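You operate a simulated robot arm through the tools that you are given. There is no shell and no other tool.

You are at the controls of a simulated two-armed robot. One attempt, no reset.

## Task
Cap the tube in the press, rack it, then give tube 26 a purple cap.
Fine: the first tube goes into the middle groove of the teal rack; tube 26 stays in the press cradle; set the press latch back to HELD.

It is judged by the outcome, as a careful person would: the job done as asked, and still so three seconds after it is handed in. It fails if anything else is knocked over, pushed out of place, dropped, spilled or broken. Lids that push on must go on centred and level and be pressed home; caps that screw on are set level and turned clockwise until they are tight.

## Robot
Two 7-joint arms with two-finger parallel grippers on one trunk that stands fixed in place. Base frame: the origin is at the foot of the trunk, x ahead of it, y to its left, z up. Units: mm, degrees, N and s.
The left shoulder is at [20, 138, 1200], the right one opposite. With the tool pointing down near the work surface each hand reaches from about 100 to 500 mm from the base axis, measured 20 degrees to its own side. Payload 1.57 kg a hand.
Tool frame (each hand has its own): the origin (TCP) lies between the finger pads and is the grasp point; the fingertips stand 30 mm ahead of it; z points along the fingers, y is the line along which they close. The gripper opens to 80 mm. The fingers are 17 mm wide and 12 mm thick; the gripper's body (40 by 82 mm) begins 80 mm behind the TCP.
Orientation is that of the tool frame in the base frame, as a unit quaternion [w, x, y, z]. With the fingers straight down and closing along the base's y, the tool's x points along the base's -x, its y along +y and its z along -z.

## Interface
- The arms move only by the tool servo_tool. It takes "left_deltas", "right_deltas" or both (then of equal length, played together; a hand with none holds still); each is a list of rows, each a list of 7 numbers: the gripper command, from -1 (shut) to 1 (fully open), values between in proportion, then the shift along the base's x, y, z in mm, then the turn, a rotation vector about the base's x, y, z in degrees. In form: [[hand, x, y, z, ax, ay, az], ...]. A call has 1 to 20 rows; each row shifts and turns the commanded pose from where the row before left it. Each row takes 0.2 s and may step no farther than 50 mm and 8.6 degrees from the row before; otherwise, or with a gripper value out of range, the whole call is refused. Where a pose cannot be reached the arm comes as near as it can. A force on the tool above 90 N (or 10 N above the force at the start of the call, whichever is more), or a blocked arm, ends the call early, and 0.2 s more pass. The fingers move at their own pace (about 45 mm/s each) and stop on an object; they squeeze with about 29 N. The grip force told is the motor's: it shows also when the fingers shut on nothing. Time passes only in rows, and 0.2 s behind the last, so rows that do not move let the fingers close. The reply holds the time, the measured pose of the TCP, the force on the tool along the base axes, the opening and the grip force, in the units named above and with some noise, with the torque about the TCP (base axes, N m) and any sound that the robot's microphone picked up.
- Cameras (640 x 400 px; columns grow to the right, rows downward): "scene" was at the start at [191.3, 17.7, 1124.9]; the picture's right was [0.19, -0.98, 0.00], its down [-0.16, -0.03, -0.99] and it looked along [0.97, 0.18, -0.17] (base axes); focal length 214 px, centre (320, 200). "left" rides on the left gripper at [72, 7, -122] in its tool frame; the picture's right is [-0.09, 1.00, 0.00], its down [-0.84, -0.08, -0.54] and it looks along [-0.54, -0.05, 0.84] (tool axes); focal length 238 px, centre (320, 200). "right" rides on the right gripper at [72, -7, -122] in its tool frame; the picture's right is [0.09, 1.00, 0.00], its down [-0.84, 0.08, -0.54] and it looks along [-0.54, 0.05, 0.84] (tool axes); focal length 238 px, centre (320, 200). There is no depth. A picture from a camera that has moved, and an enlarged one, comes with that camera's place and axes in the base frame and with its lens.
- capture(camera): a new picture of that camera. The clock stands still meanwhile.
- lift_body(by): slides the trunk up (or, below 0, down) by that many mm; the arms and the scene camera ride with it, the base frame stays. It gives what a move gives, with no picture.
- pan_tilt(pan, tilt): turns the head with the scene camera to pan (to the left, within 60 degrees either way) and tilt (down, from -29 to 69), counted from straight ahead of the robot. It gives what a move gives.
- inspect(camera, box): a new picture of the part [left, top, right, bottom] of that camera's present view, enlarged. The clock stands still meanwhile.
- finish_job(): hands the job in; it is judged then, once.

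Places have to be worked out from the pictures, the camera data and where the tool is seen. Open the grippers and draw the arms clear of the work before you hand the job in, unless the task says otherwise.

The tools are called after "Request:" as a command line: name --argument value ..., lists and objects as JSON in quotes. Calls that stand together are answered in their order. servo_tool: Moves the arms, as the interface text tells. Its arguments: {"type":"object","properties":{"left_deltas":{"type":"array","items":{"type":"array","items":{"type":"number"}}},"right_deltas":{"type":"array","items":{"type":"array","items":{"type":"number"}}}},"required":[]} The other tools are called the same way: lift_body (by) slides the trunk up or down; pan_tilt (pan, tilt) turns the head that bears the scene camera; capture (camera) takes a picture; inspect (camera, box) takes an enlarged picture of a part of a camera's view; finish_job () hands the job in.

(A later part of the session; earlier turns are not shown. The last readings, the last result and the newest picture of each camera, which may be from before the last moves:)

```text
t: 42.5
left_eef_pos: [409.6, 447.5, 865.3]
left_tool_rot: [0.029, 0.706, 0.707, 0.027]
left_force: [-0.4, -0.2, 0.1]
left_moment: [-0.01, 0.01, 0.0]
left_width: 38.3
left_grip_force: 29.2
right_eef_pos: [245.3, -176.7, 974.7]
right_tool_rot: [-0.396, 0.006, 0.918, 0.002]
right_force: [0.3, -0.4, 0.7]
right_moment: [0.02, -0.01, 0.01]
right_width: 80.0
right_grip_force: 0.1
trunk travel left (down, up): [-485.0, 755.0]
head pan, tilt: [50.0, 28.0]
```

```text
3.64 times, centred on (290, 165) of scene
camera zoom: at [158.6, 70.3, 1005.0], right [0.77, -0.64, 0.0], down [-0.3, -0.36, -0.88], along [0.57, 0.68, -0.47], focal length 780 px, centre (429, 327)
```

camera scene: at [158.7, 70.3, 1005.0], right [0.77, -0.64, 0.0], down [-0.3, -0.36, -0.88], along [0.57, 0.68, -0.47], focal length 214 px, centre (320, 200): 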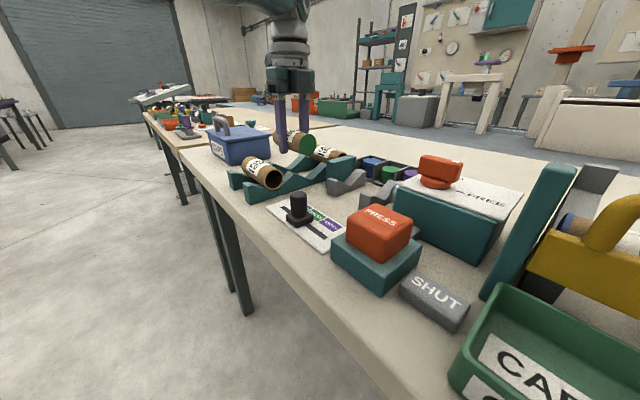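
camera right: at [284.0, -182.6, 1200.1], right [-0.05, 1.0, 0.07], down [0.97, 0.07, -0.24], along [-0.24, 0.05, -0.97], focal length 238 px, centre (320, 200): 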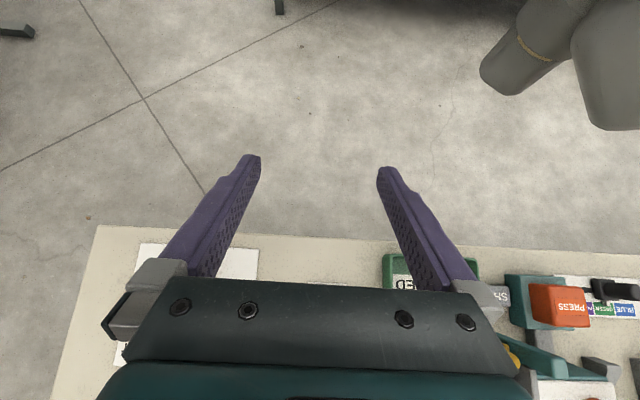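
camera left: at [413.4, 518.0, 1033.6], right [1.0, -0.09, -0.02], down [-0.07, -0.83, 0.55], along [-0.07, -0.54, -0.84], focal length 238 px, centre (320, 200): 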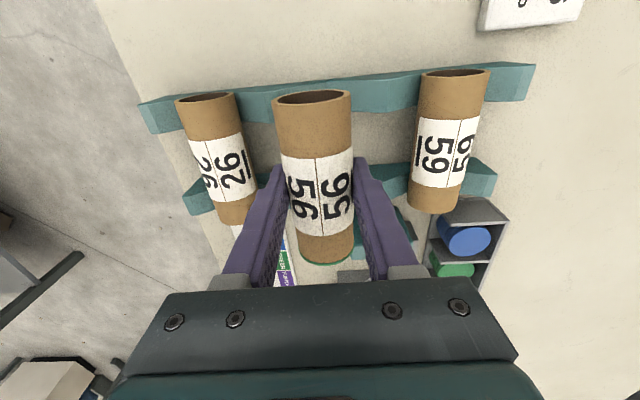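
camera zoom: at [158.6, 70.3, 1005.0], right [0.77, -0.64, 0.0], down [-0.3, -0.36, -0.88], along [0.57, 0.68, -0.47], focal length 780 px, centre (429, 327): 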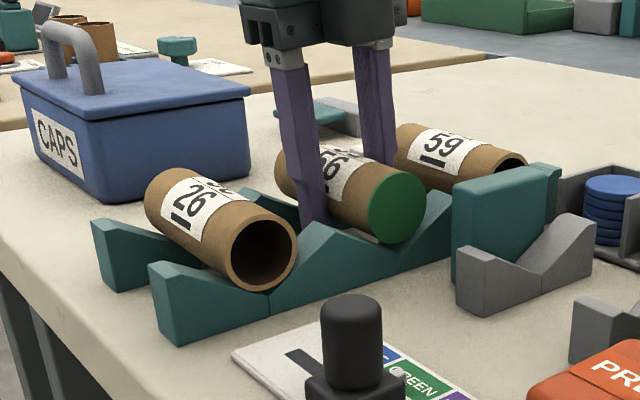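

Nearly down, no contact force yet. I continue in small steps.

Request:
servo_tool --left_deltas '[[-1, 0.5, 0, -2, 0, 0, 0], [-1, 0, 0, -1.5, 0, 0, 0], [-1, 0, 0, 0, 0, 0, 0]]'

Request:
inspect --camera "scene" --box '[260, 130, 340, 195]'

```text
t: 43.3
left_eef_pos: [410.7, 446.8, 863.2]
left_tool_rot: [0.031, 0.706, 0.707, 0.028]
left_force: [-4.1, -2.4, 7.9]
left_moment: [0.21, -0.03, 0.06]
left_width: 38.3
left_grip_force: 28.5
right_eef_pos: [244.7, -174.9, 975.1]
right_tool_rot: [-0.397, 0.006, 0.918, 0.002]
right_force: [0.7, -0.4, -0.7]
right_moment: [-0.01, -0.01, 0.03]
right_width: 80.0
right_grip_force: 0.0
trunk travel left (down, up): [-485.0, 755.0]
head pan, tilt: [50.0, 28.0]
```

```text
6.15 times, centred on (300, 162) of scene
camera zoom: at [158.6, 70.5, 1005.1], right [0.77, -0.64, 0.0], down [-0.3, -0.36, -0.88], along [0.57, 0.68, -0.47], focal length 1320 px, centre (443, 431)
```

zoom: 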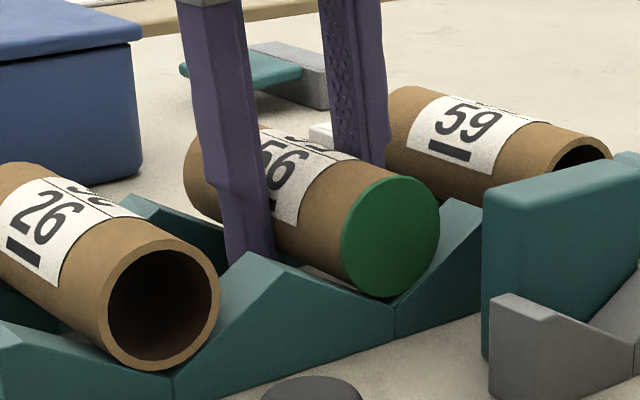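

It is seated (8 N contact) in the middle groove. I open the gripper slightly to release it.

Request:
servo_tool --left_deltas '[[0.15, 0, 0, 0, 0, 0, 0], [0.35, 0, 0, 0, 0, 0, 0], [0.35, 0, 0, 0, 0, 0, 0]]'

Request:
inspect --camera "scene" --box '[260, 130, 340, 195]'

Request:
capture --camera "left"

```text
t: 44.1
left_eef_pos: [410.8, 446.9, 861.3]
left_tool_rot: [0.03, 0.707, 0.706, 0.028]
left_force: [0.3, -0.1, 0.5]
left_moment: [-0.03, 0.0, -0.02]
left_width: 53.8
left_grip_force: 0.1
right_eef_pos: [244.9, -176.8, 976.1]
right_tool_rot: [-0.396, 0.006, 0.918, 0.002]
right_force: [-0.8, -0.2, 0.9]
right_moment: [-0.02, 0.02, 0.0]
right_width: 80.0
right_grip_force: 0.1
trunk travel left (down, up): [-485.0, 755.0]
head pan, tilt: [50.0, 28.0]
```

```text
6.15 times, centred on (300, 162) of scene
camera zoom: at [158.6, 70.3, 1005.0], right [0.77, -0.64, 0.0], down [-0.3, -0.36, -0.88], along [0.57, 0.68, -0.47], focal length 1320 px, centre (443, 431)
```

zoom: 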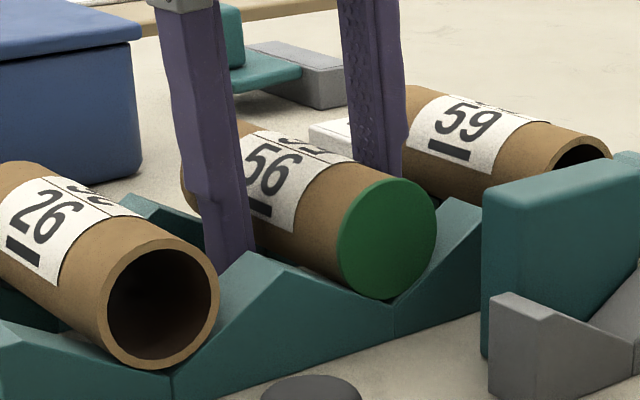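

```text
taken
camera left: at [407.6, 519.1, 984.5], right [0.99, -0.09, 0.08], down [-0.12, -0.84, 0.54], along [0.02, -0.54, -0.84], focal length 238 px, centre (320, 200)
```

left: 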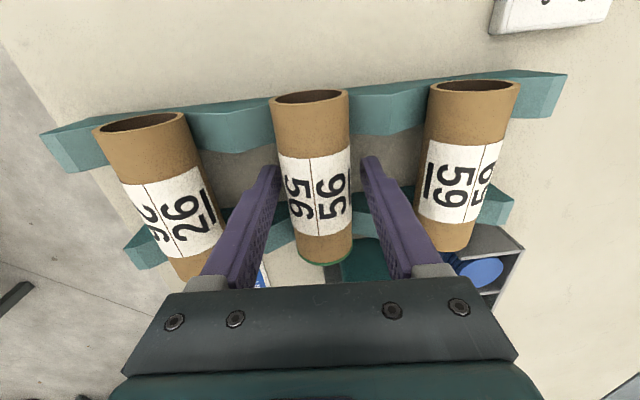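

Tube 56 rests properly in the middle groove. I raise the hand clear, straight up.

Request:
servo_tool --left_deltas '[[0.4, 0, 0, 10, 0, 0, 0], [0.4, 0, 0, 20, 0, 0, 0], [0.4, 0, 0, 25, 0, 2.3, 0], [0.4, 0, 0, 25, 0, 2.3, 0], [0.45, 0, 0, 0, 0, 0, 0]]'

Request:
capture --camera "left"

Request:
inspect --camera "scene" --box '[210, 110, 370, 220]'

```text
t: 45.3
left_eef_pos: [407.8, 446.7, 943.3]
left_tool_rot: [0.001, 0.706, 0.708, -0.002]
left_force: [0.7, -1.0, 0.3]
left_moment: [0.05, 0.0, 0.0]
left_width: 58.2
left_grip_force: 0.1
right_eef_pos: [245.6, -176.4, 976.0]
right_tool_rot: [-0.396, 0.006, 0.918, 0.002]
right_force: [-0.4, -0.6, -0.3]
right_moment: [0.04, 0.02, 0.03]
right_width: 79.9
right_grip_force: 0.1
trunk travel left (down, up): [-485.0, 755.0]
head pan, tilt: [50.0, 28.0]
```

```text
taken
camera left: at [415.1, 518.6, 1064.8], right [1.0, -0.09, 0.0], down [-0.08, -0.84, 0.54], along [-0.05, -0.54, -0.84], focal length 238 px, centre (320, 200)
```

left: 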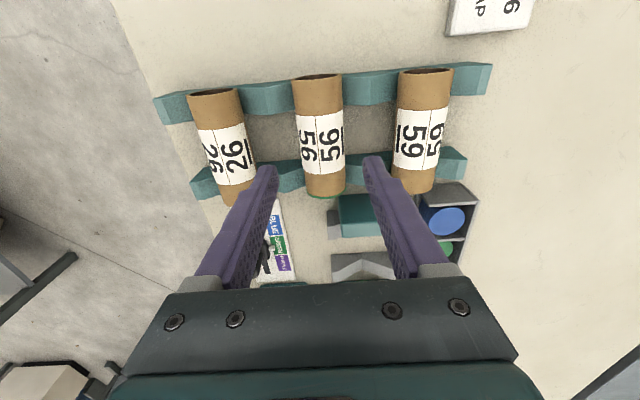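

```text
3.64 times, centred on (290, 165) of scene
camera zoom: at [158.6, 70.3, 1005.0], right [0.77, -0.64, 0.0], down [-0.3, -0.36, -0.88], along [0.57, 0.68, -0.47], focal length 780 px, centre (429, 327)
```

zoom: 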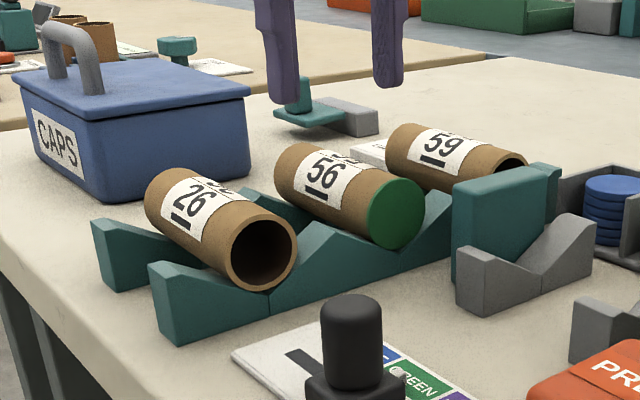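

Tube 56 is racked well. Next, while the hand is empty, I go to the colour slide to set PURPLE; its knob is near (309, 295).

Request:
servo_tool --left_deltas '[[0.3, -16, -25, 4, 0, 0, 0], [0.3, -16, -25, 4, 0, 0, 0], [0.3, -16, -25, 4, 0, 0, 0], [0.3, -17, -25, 4, 0, 0, 0], [0.3, -17, -26, 0, 0, 0, 0], [0.3, -17, -26, 0, 0, 0, 0], [0.3, 0, 0, 0, 0, 0, 0]]'

Request:
capture --camera "left"

Request:
pan_tilt --pan 40 --tilt 45

Request:
capture --camera "scene"

```text
t: 46.9
left_eef_pos: [312.1, 295.9, 957.4]
left_tool_rot: [0.001, 0.706, 0.708, -0.001]
left_force: [-0.2, -0.5, 0.3]
left_moment: [-0.01, -0.01, 0.03]
left_width: 52.0
left_grip_force: 0.1
left hand out of reach, approached as far as the arm can: row 1
right_eef_pos: [244.5, -175.7, 975.2]
right_tool_rot: [-0.397, 0.006, 0.918, 0.002]
right_force: [0.2, 0.2, 0.1]
right_moment: [0.03, -0.02, -0.01]
right_width: 79.9
right_grip_force: 0.1
trunk travel left (down, up): [-485.0, 755.0]
head pan, tilt: [50.0, 28.0]
```

```text
taken
camera left: at [318.0, 367.9, 1079.9], right [1.0, -0.09, 0.0], down [-0.08, -0.84, 0.54], along [-0.05, -0.54, -0.84], focal length 238 px, centre (320, 200)
```

left: 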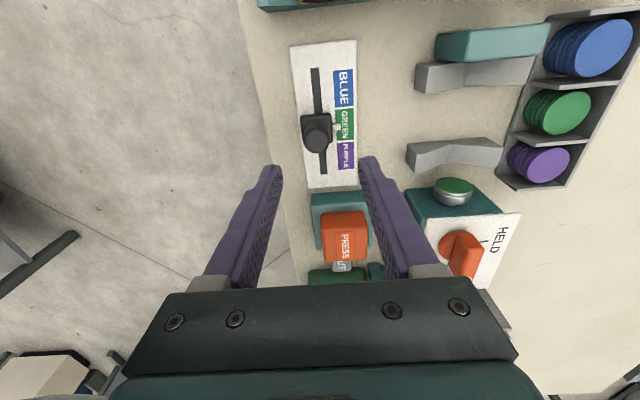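

```text
t: 47.7
left_eef_pos: [311.3, 295.5, 957.4]
left_tool_rot: [0.001, 0.706, 0.708, -0.001]
left_force: [-0.1, 0.2, 0.4]
left_moment: [0.05, 0.01, -0.03]
left_width: 52.0
left_grip_force: 0.1
right_eef_pos: [245.1, -177.0, 975.4]
right_tool_rot: [-0.397, 0.005, 0.918, 0.001]
right_force: [-0.1, -0.3, 0.6]
right_moment: [0.0, 0.03, 0.02]
right_width: 80.1
right_grip_force: 0.0
trunk travel left (down, up): [-485.0, 755.0]
head pan, tilt: [40.0, 45.0]
```

```text
taken
camera scene: at [162.3, 52.8, 979.3], right [0.64, -0.77, 0.0], down [-0.54, -0.45, -0.71], along [0.54, 0.46, -0.71], focal length 214 px, centre (320, 200)
```

scene: 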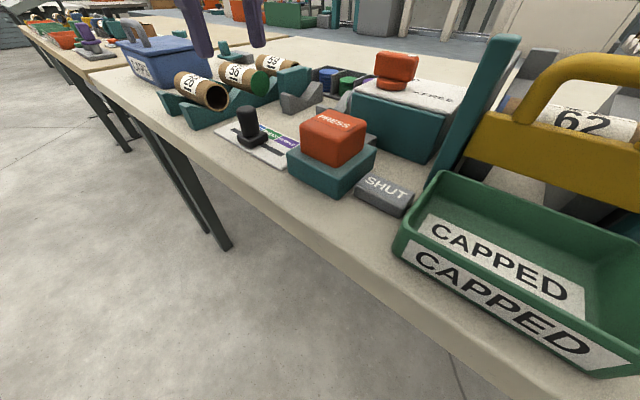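

Knob top is at ≈(310, 297, 871). I lower so the fingertips straddle the knob above its base block, then close.

Request:
servo_tool --left_deltas '[[0.3, -1, 0, -25, 0, 0, 0], [0.3, 0, 0, -25, 0, 0, 0], [0.3, 0, 0, -20, 0, 0, 0], [0.3, 0, 0, -9, 0, 0, 0], [0.3, 0, 0, 0, 0, 0, 0]]'

Request:
capture --camera "left"

Request:
inspect --camera "scene" --box '[190, 60, 350, 180]'

```text
t: 48.9
left_eef_pos: [310.8, 294.4, 879.6]
left_tool_rot: [0.002, 0.708, 0.707, -0.001]
left_force: [-0.7, 0.4, 0.2]
left_moment: [-0.01, 0.01, 0.0]
left_width: 51.9
left_grip_force: 0.1
right_eef_pos: [245.6, -175.7, 975.9]
right_tool_rot: [-0.397, 0.005, 0.918, 0.002]
right_force: [-0.4, 0.0, 0.9]
right_moment: [-0.01, 0.02, -0.01]
right_width: 80.4
right_grip_force: 0.0
trunk travel left (down, up): [-485.0, 755.0]
head pan, tilt: [40.0, 45.0]
```

```text
taken
camera left: at [317.8, 367.1, 1001.0], right [1.0, -0.09, 0.0], down [-0.08, -0.84, 0.54], along [-0.05, -0.54, -0.84], focal length 238 px, centre (320, 200)
```

left: 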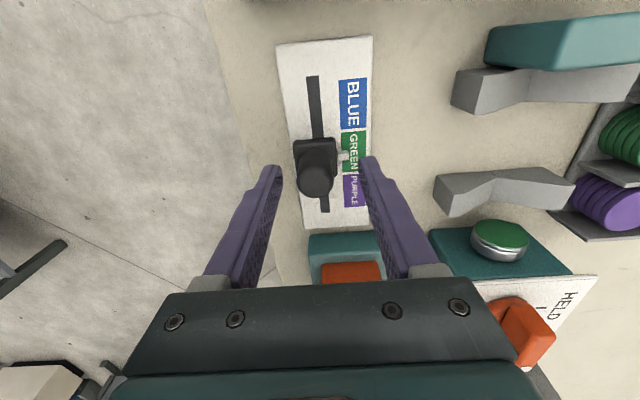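

```text
3.33 times, centred on (270, 120) of scene
camera zoom: at [162.3, 52.7, 979.2], right [0.64, -0.77, 0.0], down [-0.54, -0.45, -0.71], along [0.54, 0.45, -0.71], focal length 715 px, centre (487, 467)
```

zoom: 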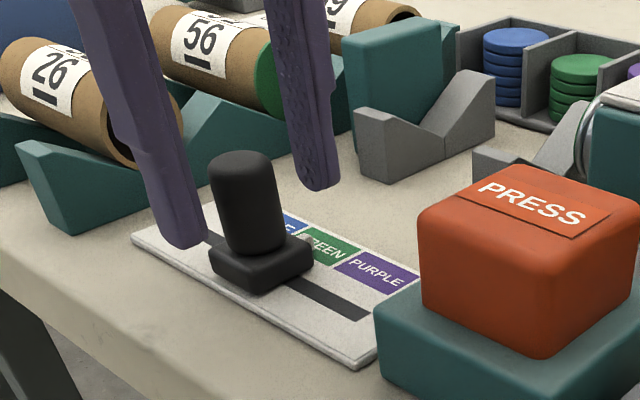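

The knob is between the fingers. I close on it.

Request:
servo_tool --left_deltas '[[-1, 0, 1, -2, 0, 0, 0], [-1, 0, 0, 0, 0, 0, 0], [-1, 0, 0, 0, 0, 0, 0], [-1, 0, 0, 0, 0, 0, 0]]'

Request:
inspect --camera "scene" --box '[190, 60, 350, 180]'

```text
t: 49.9
left_eef_pos: [308.0, 296.5, 875.3]
left_tool_rot: [-0.001, 0.707, 0.707, -0.002]
left_force: [-13.5, -0.8, 7.0]
left_moment: [-0.26, 0.07, -0.08]
left_width: 22.7
left_grip_force: 33.3
right_eef_pos: [242.4, -176.0, 974.3]
right_tool_rot: [-0.397, 0.006, 0.918, 0.002]
right_force: [-0.4, 0.2, 0.3]
right_moment: [-0.02, 0.01, 0.01]
right_width: 79.9
right_grip_force: 0.1
trunk travel left (down, up): [-485.0, 755.0]
head pan, tilt: [40.0, 45.0]
```

```text
3.33 times, centred on (270, 120) of scene
camera zoom: at [160.1, 52.9, 978.9], right [0.64, -0.77, 0.0], down [-0.54, -0.45, -0.71], along [0.54, 0.45, -0.71], focal length 715 px, centre (487, 467)
```

zoom: 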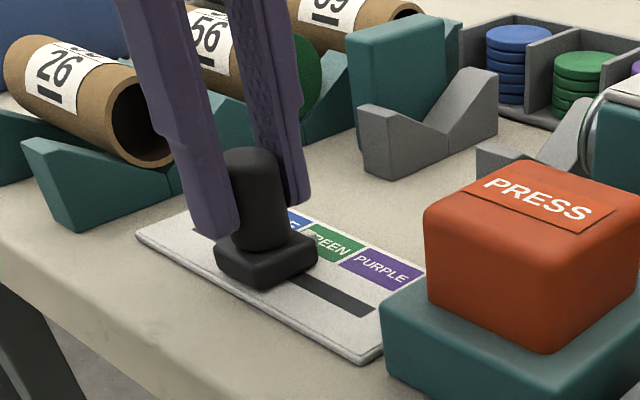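

Gripped at 22.7 mm; the knob sits about 2 mm nearer than commanded, so I ease x by −2 and slide it 35 mm toward PURPLE (−y).

Request:
servo_tool --left_deltas '[[-1, -2, 0, 0, 0, 0, 0], [-1, 0, -5, 0, 0, 0, 0], [-1, 0, -6, 0, 0, 0, 0], [-1, 0, -6, 0, 0, 0, 0], [-1, 0, -6, 0, 0, 0, 0], [-1, 0, -6, 0, 0, 0, 0], [-1, 0, -6, 0, 0, 0, 0], [-1, 0, 0, 0, 0, 0, 0]]'

Request:
inspect --camera "scene" --box '[190, 60, 350, 180]'

Request:
capture --camera "left"

```text
t: 51.7
left_eef_pos: [308.0, 260.8, 876.2]
left_tool_rot: [0.001, 0.707, 0.707, -0.001]
left_force: [-1.4, -0.4, -10.6]
left_moment: [0.47, -0.01, -0.03]
left_width: 22.9
left_grip_force: 35.4
right_eef_pos: [243.7, -176.6, 975.4]
right_tool_rot: [-0.396, 0.006, 0.918, 0.001]
right_force: [-0.9, -0.3, -0.6]
right_moment: [-0.01, -0.04, 0.01]
right_width: 80.0
right_grip_force: 0.0
trunk travel left (down, up): [-485.0, 755.0]
head pan, tilt: [40.0, 45.0]
```

```text
3.33 times, centred on (270, 120) of scene
camera zoom: at [161.6, 52.3, 979.0], right [0.64, -0.77, 0.0], down [-0.54, -0.46, -0.71], along [0.54, 0.45, -0.71], focal length 715 px, centre (487, 467)
```

zoom: 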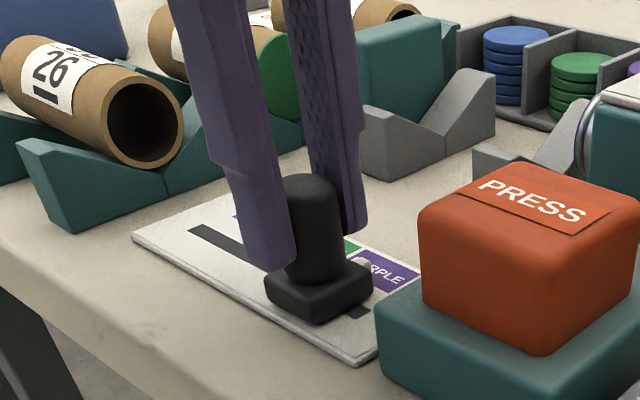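

```text
taken
camera left: at [314.8, 332.6, 998.5], right [1.0, -0.09, 0.0], down [-0.08, -0.83, 0.55], along [-0.05, -0.54, -0.84], focal length 238 px, centre (320, 200)
```

left: 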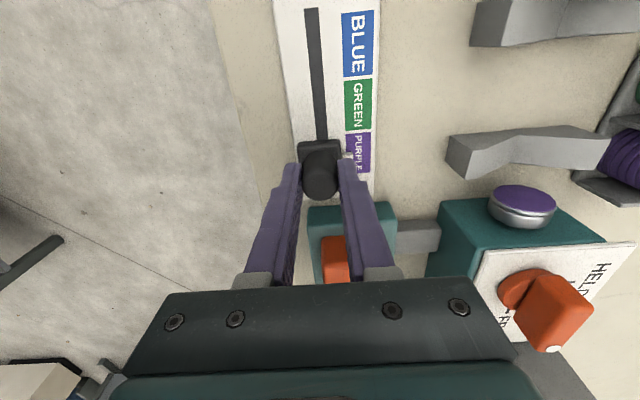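

The slide is at PURPLE and the ram now carries a purple cap. I open and rise clear, then check.

Request:
servo_tool --left_deltas '[[-0.2, 0, 0, 0, 0, 0, 0], [0.2, 0, 0, 0, 0, 0, 0], [0.3, 0, 0, 5, 0, 0, 0], [0.3, 0, 0, 25, 0, 0, 0], [0.3, 0, 0, 30, 0, 0, 0], [0.3, 0, 0, 30, 0, 0, 0]]'

Request:
inspect --camera "scene" --box '[190, 60, 350, 180]'

Request:
capture --camera "left"

```text
t: 53.1
left_eef_pos: [304.5, 262.0, 958.5]
left_tool_rot: [-0.013, 0.706, 0.708, -0.008]
left_force: [-0.3, 0.2, -0.2]
left_moment: [0.03, 0.01, 0.01]
left_width: 52.1
left_grip_force: 0.0
right_eef_pos: [244.7, -175.3, 974.7]
right_tool_rot: [-0.396, 0.006, 0.918, 0.001]
right_force: [-0.9, 0.5, 0.0]
right_moment: [-0.02, 0.02, 0.01]
right_width: 80.0
right_grip_force: 0.1
trunk travel left (down, up): [-485.0, 755.0]
head pan, tilt: [40.0, 45.0]
```

```text
3.33 times, centred on (270, 120) of scene
camera zoom: at [162.3, 52.7, 979.1], right [0.64, -0.77, 0.0], down [-0.54, -0.45, -0.71], along [0.54, 0.45, -0.71], focal length 715 px, centre (487, 467)
```

zoom: 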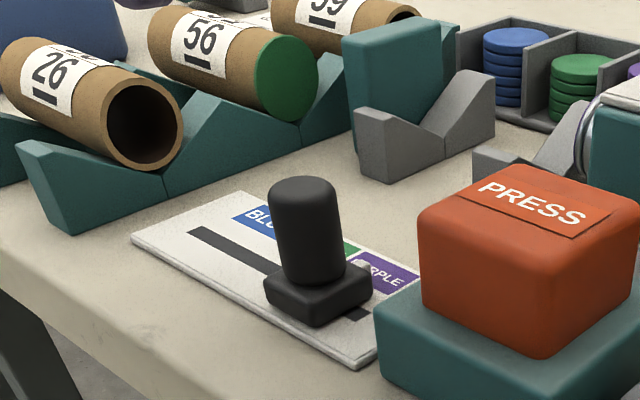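

```text
taken
camera left: at [315.1, 333.2, 1081.4], right [1.0, -0.09, -0.03], down [-0.06, -0.84, 0.54], along [-0.07, -0.54, -0.84], focal length 238 px, centre (320, 200)
```

left: 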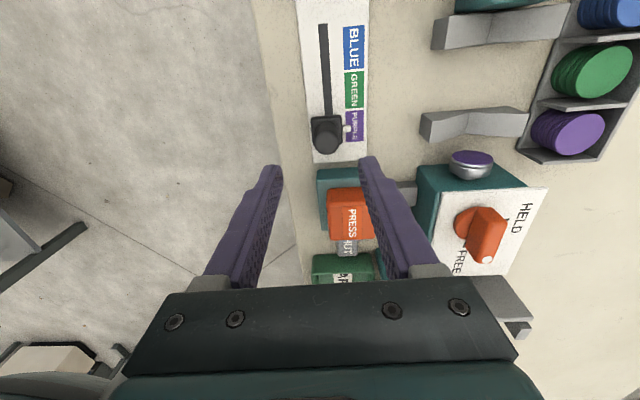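

PURPLE is selected and the slide stays. Now I move above tube 26 in the near groove.

Request:
servo_tool --left_deltas '[[0.45, 2, 25, 0, 0, 0, 0], [0.45, 4, 30, 0, 0, 0, 0], [0.45, 4, 30, 0, 0, 0, 0], [0.45, 4, 35, 0, 0, 0, 0], [0.45, 4, 35, 0, 0, 0, 0], [0.45, 0, 32, 0, 0, 0, 0], [0.45, 0, 0, 0, 0, 0, 0]]'

Request:
capture --camera "left"

Request:
capture --camera "scene"

```text
t: 54.7
left_eef_pos: [327.3, 448.7, 968.4]
left_tool_rot: [0.001, 0.706, 0.708, -0.001]
left_force: [-0.6, -0.3, -0.9]
left_moment: [-0.05, -0.01, 0.0]
left_width: 58.0
left_grip_force: 0.1
right_eef_pos: [244.7, -176.4, 974.8]
right_tool_rot: [-0.397, 0.006, 0.918, 0.002]
right_force: [0.0, -0.1, 0.1]
right_moment: [0.0, 0.02, 0.02]
right_width: 79.9
right_grip_force: 0.1
trunk travel left (down, up): [-485.0, 755.0]
head pan, tilt: [40.0, 45.0]
```

```text
taken
camera left: at [334.0, 520.9, 1089.8], right [1.0, -0.09, 0.0], down [-0.08, -0.84, 0.54], along [-0.05, -0.54, -0.84], focal length 238 px, centre (320, 200)
```

left: 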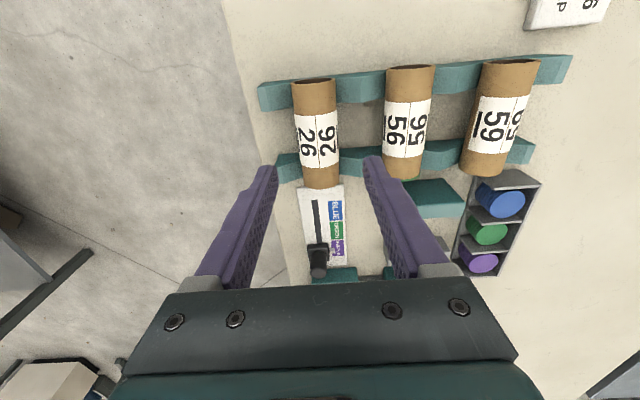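

```text
taken
camera scene: at [162.3, 52.7, 979.2], right [0.64, -0.77, 0.0], down [-0.54, -0.45, -0.71], along [0.54, 0.45, -0.71], focal length 214 px, centre (320, 200)
```

scene: 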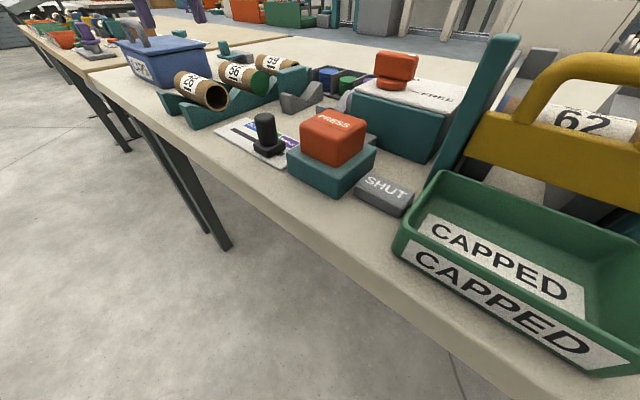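

I enlarge the left view on tube 26 to fix its axis and ends.

Request:
inspect --camera "left" --box '[240, 60, 400, 200]'

```text
2.86 times, centred on (320, 130) of left
camera zoom: at [334.0, 520.9, 1089.8], right [1.0, -0.09, 0.0], down [-0.08, -0.84, 0.54], along [-0.05, -0.54, -0.84], focal length 681 px, centre (320, 400)
```

zoom: 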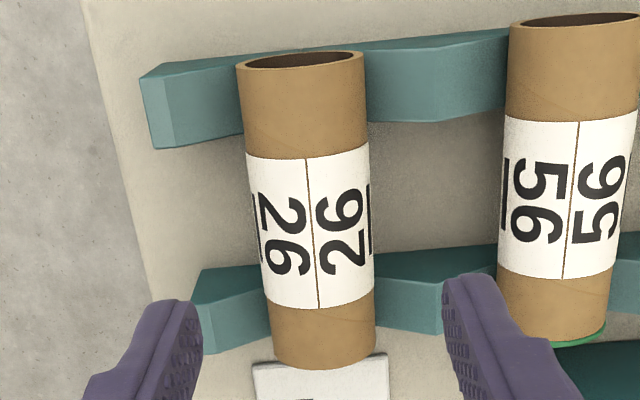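

Tube 26's axis is x≈325, spanning y≈396–496. I lower onto its middle with a small correction.

Request:
servo_tool --left_deltas '[[0.45, -2, -1.7, -25, 0, 0, 0], [0.45, 0, 0, -25, 0, 0, 0], [0.45, 0, 0, -25, 0, 0, 0], [0.45, 0, 0, -15, 0, 0, 0], [0.45, 0, 0, -10, 0, 0, 0], [0.45, 0, 0, -5, 0, 0, 0], [0.45, 0, 0, 0, 0, 0, 0]]'

Request:
capture --camera "left"

Request:
inspect --camera "scene" --box '[130, 30, 320, 140]'

```text
t: 56.3
left_eef_pos: [325.5, 447.7, 862.7]
left_tool_rot: [0.002, 0.706, 0.708, -0.001]
left_force: [0.3, -0.3, -0.2]
left_moment: [0.03, -0.01, 0.02]
left_width: 58.0
left_grip_force: 0.0
right_eef_pos: [244.6, -176.6, 975.1]
right_tool_rot: [-0.395, 0.006, 0.918, 0.002]
right_force: [-0.4, -0.2, 0.7]
right_moment: [0.02, -0.02, 0.01]
right_width: 79.8
right_grip_force: 0.1
trunk travel left (down, up): [-485.0, 755.0]
head pan, tilt: [40.0, 45.0]
```

```text
taken
camera left: at [331.6, 519.0, 984.4], right [1.0, -0.09, 0.0], down [-0.08, -0.84, 0.54], along [-0.05, -0.54, -0.84], focal length 238 px, centre (320, 200)
```

left: 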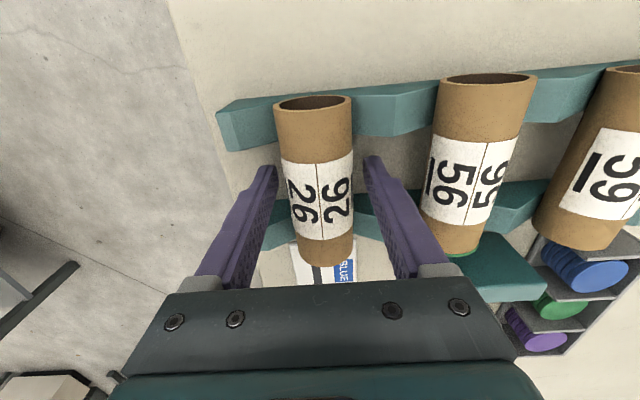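

```text
3.37 times, centred on (225, 85) of scene
camera zoom: at [162.3, 52.7, 979.2], right [0.64, -0.77, 0.0], down [-0.54, -0.45, -0.71], along [0.54, 0.45, -0.71], focal length 722 px, centre (640, 587)
```

zoom: 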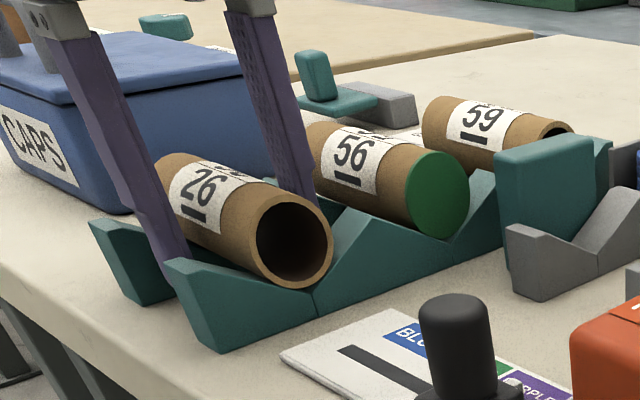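

The fingers straddle tube 26 squarely. I close and lift it.

Request:
servo_tool --left_deltas '[[-1, 0, 0, 0, 0, 0, 0], [-1, 0, 0, 0, 0, 0, 0], [-1, 0, 0, 0, 0, 0, 0], [-1, 0, 0, 4, 0, 0, 0], [-1, 0, 0, 10, 0, 0, 0], [-1, 0, 0, 20, 0, 0, 0], [-1, 0, 0, 25, 0, 0, 0], [-1, 0, 0, 25, 0, 0, 0], [-1, 0, 0, 15, 0, 0, 0], [-1, 0, 0, 0, 0, 0, 0]]'

Request:
capture --camera "left"

Request:
capture --camera "scene"

```text
t: 58.5
left_eef_pos: [325.6, 446.3, 960.4]
left_tool_rot: [0.001, 0.706, 0.708, -0.001]
left_force: [0.0, -0.1, -0.4]
left_moment: [0.01, 0.0, -0.01]
left_width: 38.1
left_grip_force: 29.2
right_eef_pos: [244.9, -176.0, 974.5]
right_tool_rot: [-0.396, 0.006, 0.918, 0.002]
right_force: [0.3, 0.4, 0.8]
right_moment: [-0.01, -0.01, -0.01]
right_width: 80.0
right_grip_force: 0.1
trunk travel left (down, up): [-485.0, 755.0]
head pan, tilt: [40.0, 45.0]
```

```text
taken
camera left: at [331.4, 518.9, 1083.4], right [1.0, -0.09, 0.0], down [-0.08, -0.84, 0.54], along [-0.05, -0.54, -0.84], focal length 238 px, centre (320, 200)
```

left: 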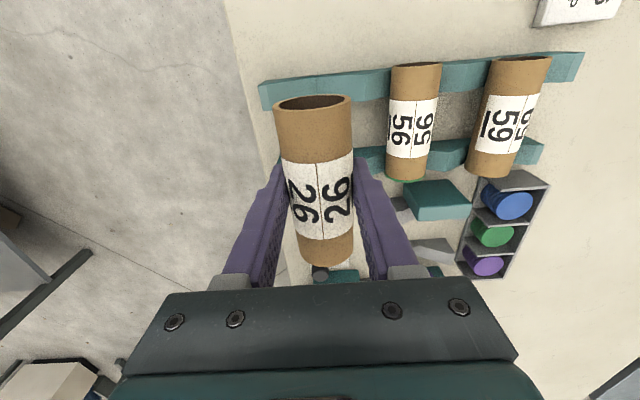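

```text
taken
camera scene: at [162.3, 52.7, 979.2], right [0.64, -0.77, 0.0], down [-0.54, -0.45, -0.71], along [0.54, 0.45, -0.71], focal length 214 px, centre (320, 200)
```

scene: 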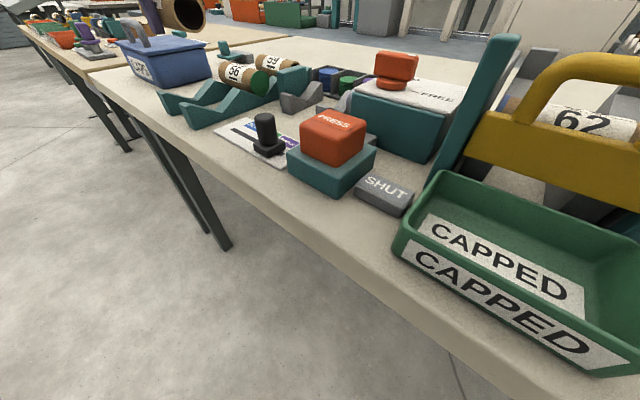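

Tube 26 is held level. I carry it over to the press cradle at about (450, 294), staying high.

Request:
servo_tool --left_deltas '[[-1, 15, -15, 5, 0, 0, 0], [-1, 20, -25, 0, 0, 0, 0], [-1, 20, -25, 0, 0, 0, 0], [-1, 25, -30, 0, 0, 0, 0], [-1, 25, -30, 0, 0, 0, 0], [-1, 20, -27, 0, 0, 0, 0], [-1, 0, 0, 0, 0, 0, 0]]'

Request:
capture --camera "left"

Request:
capture --camera "scene"

```text
t: 60.1
left_eef_pos: [449.8, 295.4, 966.1]
left_tool_rot: [0.001, 0.706, 0.708, 0.0]
left_force: [0.0, -0.1, 0.3]
left_moment: [0.02, 0.03, 0.0]
left_width: 38.2
left_grip_force: 29.1
right_eef_pos: [244.4, -176.9, 975.2]
right_tool_rot: [-0.397, 0.006, 0.918, 0.002]
right_force: [0.1, 0.4, 0.3]
right_moment: [-0.02, 0.0, 0.02]
right_width: 80.2
right_grip_force: 0.1
trunk travel left (down, up): [-485.0, 755.0]
head pan, tilt: [40.0, 45.0]
```

```text
taken
camera left: at [456.0, 366.8, 1088.7], right [1.0, -0.09, 0.0], down [-0.08, -0.84, 0.54], along [-0.05, -0.54, -0.84], focal length 238 px, centre (320, 200)
```

left: 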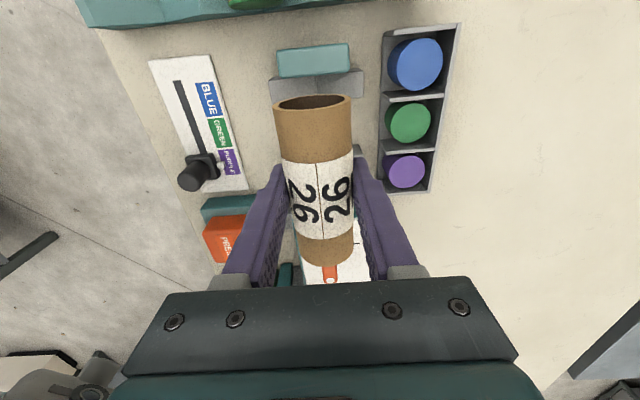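

```text
taken
camera scene: at [162.3, 52.7, 979.2], right [0.64, -0.77, 0.0], down [-0.54, -0.45, -0.71], along [0.54, 0.45, -0.71], focal length 214 px, centre (320, 200)
```

scene: 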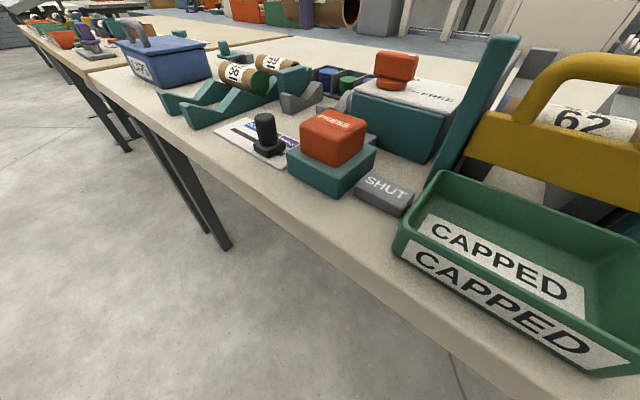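

Tube 26 is right above the cradle, about 3–4 mm short of the anvil, which is safe for lowering. I turn the head back to watch and lower in stages.

Request:
servo_tool --left_deltas '[[-1, 0.5, 0, -25, 0, 0, 0], [-1, 0, 0, -25, 0, 0, 0], [-1, 0, 0, -20, 0, 0, 0], [-1, 0, 0, -10, 0, 0, 0], [-1, 0, 0, -6, 0, 0, 0], [-1, 0, 0, 0, 0, 0, 0]]'

Request:
pan_tilt --pan 32 --tilt 28

Request:
capture --camera "scene"

Request:
capture --camera "left"

```text
t: 61.5
left_eef_pos: [450.2, 295.4, 880.1]
left_tool_rot: [0.001, 0.706, 0.708, -0.002]
left_force: [-0.4, -0.9, -0.2]
left_moment: [0.0, -0.02, -0.01]
left_width: 38.4
left_grip_force: 29.2
right_eef_pos: [245.2, -177.6, 975.5]
right_tool_rot: [-0.395, 0.006, 0.918, 0.002]
right_force: [-0.4, -0.1, -0.2]
right_moment: [0.01, 0.01, 0.01]
right_width: 79.9
right_grip_force: 0.1
trunk travel left (down, up): [-485.0, 755.0]
head pan, tilt: [40.0, 45.0]
```

```text
t: 62.3
left_eef_pos: [450.5, 294.7, 880.9]
left_tool_rot: [0.001, 0.707, 0.708, -0.001]
left_force: [0.0, -0.5, -0.5]
left_moment: [-0.02, 0.01, 0.04]
left_width: 38.2
left_grip_force: 29.0
right_eef_pos: [245.5, -175.3, 975.1]
right_tool_rot: [-0.396, 0.006, 0.918, 0.002]
right_force: [0.2, -0.3, 0.0]
right_moment: [0.01, 0.02, 0.0]
right_width: 80.0
right_grip_force: 0.1
trunk travel left (down, up): [-485.0, 755.0]
head pan, tilt: [32.0, 28.0]
```

```text
taken
camera scene: at [177.3, 48.8, 1004.9], right [0.53, -0.85, 0.0], down [-0.4, -0.25, -0.88], along [0.75, 0.47, -0.47], focal length 214 px, centre (320, 200)
```

scene: 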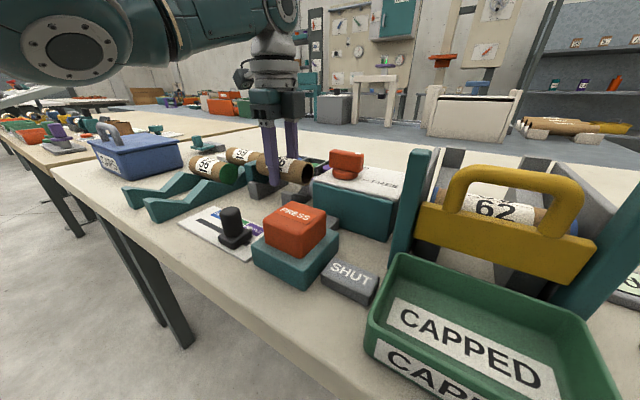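

```text
taken
camera left: at [456.9, 367.0, 1002.4], right [1.0, -0.09, 0.0], down [-0.08, -0.84, 0.54], along [-0.05, -0.54, -0.84], focal length 238 px, centre (320, 200)
```

left: 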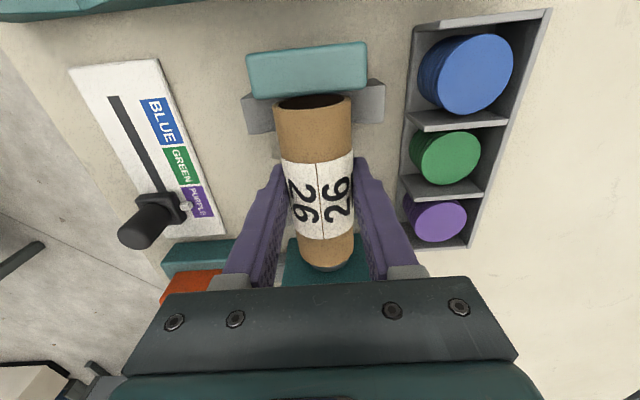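

Close to the cradle now; I check the ends against anvil and ram before lowering the last bit.

Request:
inspect --camera "scene" --box '[230, 130, 350, 210]'

Request:
inspect --camera "left" --box '[230, 30, 400, 130]'

```text
5.00 times, centred on (290, 170) of scene
camera zoom: at [177.3, 48.8, 1004.9], right [0.53, -0.85, 0.0], down [-0.4, -0.25, -0.88], along [0.75, 0.47, -0.47], focal length 1072 px, centre (470, 350)
```

zoom: 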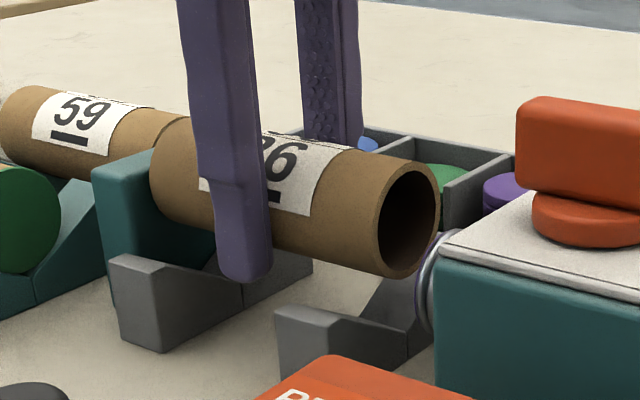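

```text
3.76 times, centred on (315, 80) of left
camera zoom: at [456.9, 367.0, 1002.4], right [1.0, -0.09, 0.0], down [-0.08, -0.84, 0.54], along [-0.05, -0.54, -0.84], focal length 897 px, centre (339, 652)
```

zoom: 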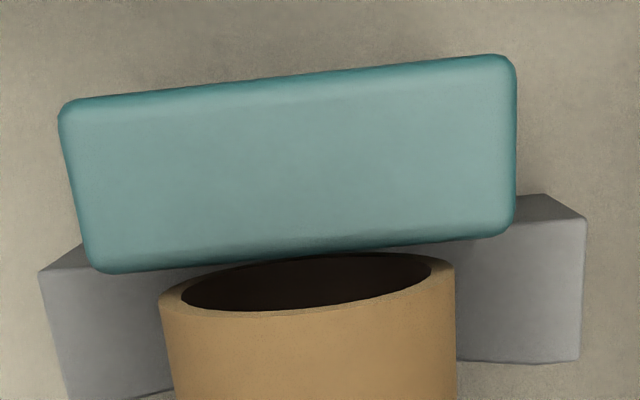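

The tube's end is at y≈344, the anvil face at ≈348, so there is a ~4 mm gap. I lower the last ~17 mm gently.

Request:
servo_tool --left_deltas '[[-1, 0, 0, -6, 0, 0, 0], [-1, 0, 0, -5, 0, 0, 0], [-1, 0, 0, -3, 0, 0, 0], [-1, 0, 0, -1.5, 0, 0, 0], [-1, 0, 0, 0, 0, 0, 0]]'

Request:
inspect --camera "scene" --box '[230, 130, 350, 210]'

```text
t: 63.5
left_eef_pos: [450.5, 294.2, 863.7]
left_tool_rot: [0.001, 0.706, 0.708, -0.001]
left_force: [-0.4, 0.0, 0.5]
left_moment: [0.03, 0.0, 0.0]
left_width: 37.9
left_grip_force: 29.4
right_eef_pos: [245.4, -175.7, 975.1]
right_tool_rot: [-0.397, 0.006, 0.918, 0.002]
right_force: [-0.4, -0.3, 0.6]
right_moment: [-0.03, 0.02, -0.01]
right_width: 80.0
right_grip_force: 0.0
trunk travel left (down, up): [-485.0, 755.0]
head pan, tilt: [32.0, 28.0]
```

```text
5.00 times, centred on (290, 170) of scene
camera zoom: at [177.4, 48.8, 1005.0], right [0.53, -0.85, 0.0], down [-0.4, -0.25, -0.88], along [0.75, 0.47, -0.47], focal length 1072 px, centre (470, 350)
```

zoom: 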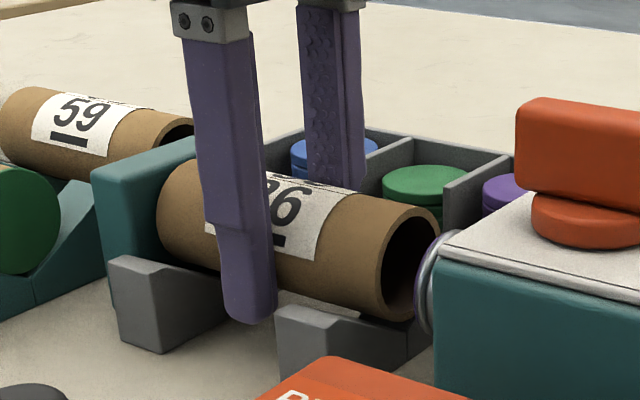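

No contact yet; by comparison it should touch at ≈862.7. I lower another 2 mm.

Request:
servo_tool --left_deltas '[[-1, 0, 0, -1, 0, 0, 0], [-1, 0, 0, -1, 0, 0, 0], [-1, 0, 0, 0, 0, 0, 0]]'

```text
t: 64.3
left_eef_pos: [449.3, 294.9, 862.5]
left_tool_rot: [0.001, 0.706, 0.708, -0.001]
left_force: [-0.5, -0.1, -0.8]
left_moment: [0.04, 0.0, 0.03]
left_width: 38.2
left_grip_force: 29.6
right_eef_pos: [245.5, -176.2, 975.1]
right_tool_rot: [-0.396, 0.006, 0.918, 0.003]
right_force: [-0.3, -0.4, -0.3]
right_moment: [0.02, 0.02, 0.01]
right_width: 80.2
right_grip_force: 0.0
trunk travel left (down, up): [-485.0, 755.0]
head pan, tilt: [32.0, 28.0]
```

Request:
servo_tool --left_deltas '[[-1, 0, 0, -1, 0, 0, 0], [-1, 0, 0, -1, 0, 0, 0], [-1, 0, 0, 0, 0, 0, 0]]'

Request:
inspect --camera "scene" --box '[230, 130, 350, 210]'

```text
t: 65.1
left_eef_pos: [449.5, 294.4, 862.2]
left_tool_rot: [0.002, 0.707, 0.707, -0.001]
left_force: [-8.3, -2.7, 19.1]
left_moment: [0.09, -0.03, 0.03]
left_width: 38.0
left_grip_force: 29.2
right_eef_pos: [245.5, -175.9, 974.5]
right_tool_rot: [-0.396, 0.006, 0.918, 0.002]
right_force: [0.0, 0.1, 0.3]
right_moment: [0.0, 0.01, 0.0]
right_width: 80.1
right_grip_force: 0.0
trunk travel left (down, up): [-485.0, 755.0]
head pan, tilt: [32.0, 28.0]
```

```text
5.00 times, centred on (290, 170) of scene
camera zoom: at [177.3, 49.2, 1005.2], right [0.53, -0.85, 0.0], down [-0.4, -0.25, -0.88], along [0.75, 0.47, -0.47], focal length 1072 px, centre (470, 350)
```

zoom: 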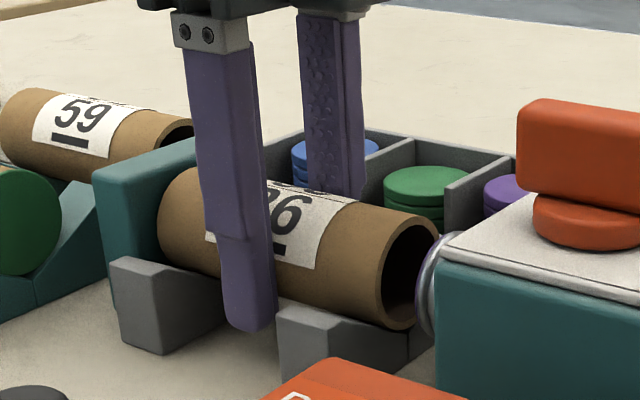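

Seated in the V-blocks (19 N). I ease off 1 mm and slide it ~3 mm toward the anvil, then release.

Request:
servo_tool --left_deltas '[[-1, 0, 0, 1.5, 0, 0, 0], [-1, 0, 1, 0, 0, 0, 0], [-1, 0, 1, 0, 0, 0, 0], [-1, 0, 1, 0, 0, 0, 0], [-1, 0, 0, 0, 0, 0, 0]]'

```text
t: 66.3
left_eef_pos: [451.0, 296.8, 862.9]
left_tool_rot: [0.002, 0.708, 0.707, -0.001]
left_force: [-2.8, -3.3, 8.2]
left_moment: [-0.04, 0.01, -0.07]
left_width: 38.3
left_grip_force: 28.7
right_eef_pos: [246.0, -176.6, 976.0]
right_tool_rot: [-0.396, 0.007, 0.918, 0.002]
right_force: [-0.1, -0.2, -0.1]
right_moment: [-0.01, 0.0, -0.02]
right_width: 80.2
right_grip_force: 0.1
trunk travel left (down, up): [-485.0, 755.0]
head pan, tilt: [32.0, 28.0]
```

Good – light contact only. I open the gripper and raise straight up.

Request:
servo_tool --left_deltas '[[0.1, 0, 0, 0, 0, 0, 0], [0.4, 0, 0, 0, 0, 0, 0], [0.45, 0, 0, 2, 0, 0, 0], [0.45, 0, 0, 15, 0, 0, 0], [0.45, 0, 0, 25, 0, 0, 0], [0.45, 0, 0, 30, 0, 0, 0], [0.45, 0, 0, 30, 0, 0, 0], [0.45, 0, 0, 0, 0, 0, 0]]'

Request:
inspect --camera "scene" --box '[190, 130, 390, 250]'

Request:
capture --camera "left"

```text
t: 68.1
left_eef_pos: [450.1, 297.0, 964.1]
left_tool_rot: [0.0, 0.707, 0.708, -0.002]
left_force: [0.2, 0.4, -0.4]
left_moment: [-0.01, -0.02, 0.02]
left_width: 57.7
left_grip_force: 0.1
right_eef_pos: [245.0, -177.4, 974.9]
right_tool_rot: [-0.396, 0.006, 0.918, 0.002]
right_force: [-0.4, 0.3, -1.7]
right_moment: [0.03, -0.02, -0.01]
right_width: 79.9
right_grip_force: 0.0
trunk travel left (down, up): [-485.0, 755.0]
head pan, tilt: [32.0, 28.0]
```

```text
3.20 times, centred on (290, 190) of scene
camera zoom: at [177.3, 48.7, 1005.0], right [0.53, -0.85, 0.0], down [-0.4, -0.25, -0.88], along [0.75, 0.47, -0.47], focal length 686 px, centre (416, 232)
```

zoom: 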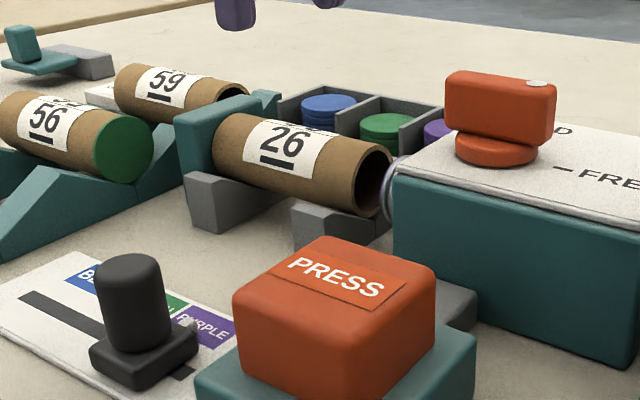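

```text
taken
camera left: at [456.3, 369.2, 1087.0], right [1.0, -0.09, 0.0], down [-0.08, -0.84, 0.54], along [-0.05, -0.54, -0.84], focal length 238 px, centre (320, 200)
```

left: 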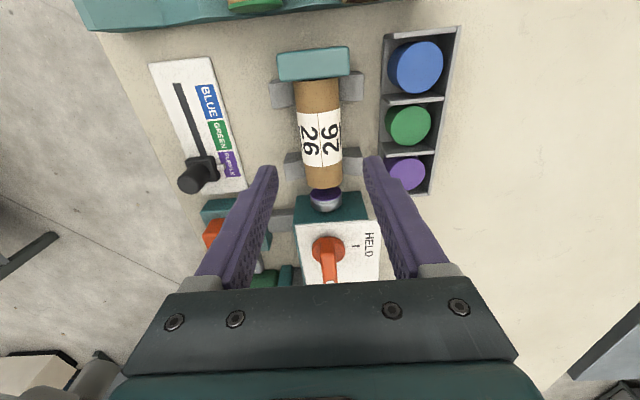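

Tube 26 lies in the cradle against the anvil with the purple cap waiting on the ram. I shut the fingers and go above the PRESS button.

Request:
servo_tool --left_deltas '[[-1, -10, -10, 10, 0, 0, 0], [-1, -25, -25, 0, 0, 0, 0], [-1, -25, -25, 0, 0, 0, 0], [-1, -25, -25, 0, 0, 0, 0], [-1, -25, -25, 0, 0, 0, 0], [-1, -12, -11.5, -10, 0, 0, 0], [-1, 0, 0, 0, 0, 0, 0]]'

Request:
capture --camera "left"

Request:
capture --camera "scene"

```text
t: 69.7
left_eef_pos: [327.3, 176.0, 965.2]
left_tool_rot: [0.002, 0.706, 0.708, -0.001]
left_force: [-0.3, 0.0, 0.8]
left_moment: [0.02, 0.0, -0.02]
left_width: 0.0
left_grip_force: 21.3
right_eef_pos: [245.8, -176.4, 976.0]
right_tool_rot: [-0.396, 0.006, 0.918, 0.003]
right_force: [1.0, 0.4, -0.3]
right_moment: [0.01, 0.0, -0.01]
right_width: 79.7
right_grip_force: 0.0
trunk travel left (down, up): [-485.0, 755.0]
head pan, tilt: [32.0, 28.0]
```

```text
taken
camera left: at [334.5, 247.6, 1086.8], right [1.0, -0.09, 0.0], down [-0.08, -0.84, 0.54], along [-0.05, -0.54, -0.84], focal length 238 px, centre (320, 200)
```

left: 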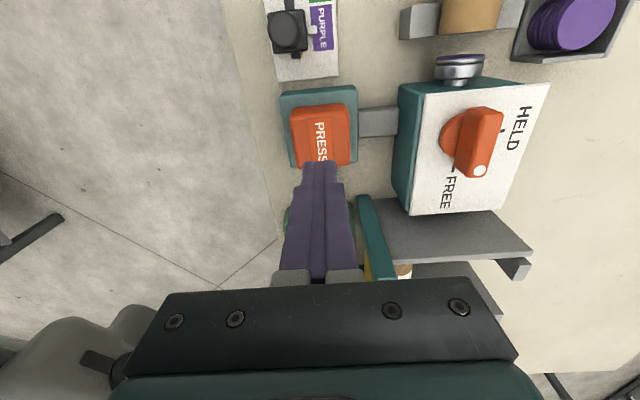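

```text
taken
camera scene: at [177.4, 48.8, 1005.0], right [0.53, -0.85, 0.0], down [-0.4, -0.25, -0.88], along [0.75, 0.47, -0.47], focal length 214 px, centre (320, 200)
```

scene: 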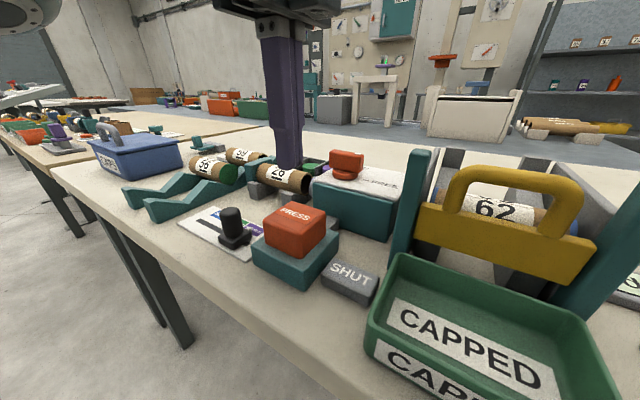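

The fingertips hang over the button. I press down steadily with the latch still FREE.

Request:
servo_tool --left_deltas '[[-1, 0.5, -0.5, -25, 0, 0, 0], [-1, 0, 0, -20, 0, 0, 0], [-1, 0, 0, -6, 0, 0, 0], [-1, 0, 0, -3, 0, 0, 0], [-1, 0, 0, -3, 0, 0, 0], [-1, 0, 0, -3, 0, 0, 0], [-1, 0, 0, -3, 0, 0, 0], [-1, 0, 0, -2, 0, 0, 0], [-1, 0, 0, 0, 0, 0, 0]]'

Request:
inspect --camera "scene" --box '[230, 130, 350, 210]'

```text
t: 71.7
left_eef_pos: [329.9, 175.3, 900.2]
left_tool_rot: [0.002, 0.707, 0.707, -0.001]
left_force: [-2.2, -0.2, 5.0]
left_moment: [0.07, 0.09, -0.01]
left_width: 0.1
left_grip_force: 21.9
right_eef_pos: [244.8, -176.1, 975.5]
right_tool_rot: [-0.397, 0.006, 0.918, 0.002]
right_force: [-0.5, 0.4, 0.5]
right_moment: [0.0, 0.01, 0.03]
right_width: 80.3
right_grip_force: 0.0
trunk travel left (down, up): [-485.0, 755.0]
head pan, tilt: [32.0, 28.0]
```

```text
5.00 times, centred on (290, 170) of scene
camera zoom: at [177.3, 49.0, 1005.0], right [0.53, -0.85, 0.0], down [-0.4, -0.25, -0.88], along [0.75, 0.47, -0.47], focal length 1072 px, centre (470, 350)
```

zoom: 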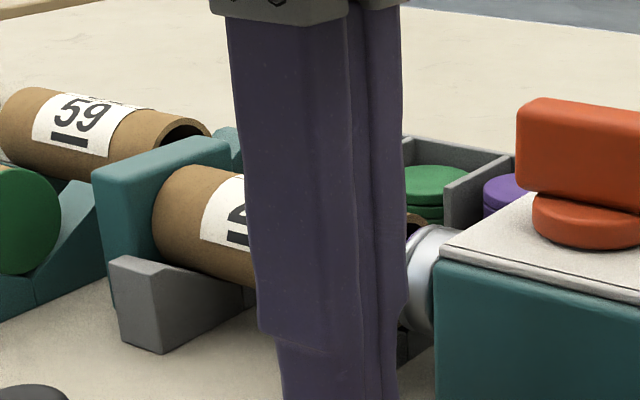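

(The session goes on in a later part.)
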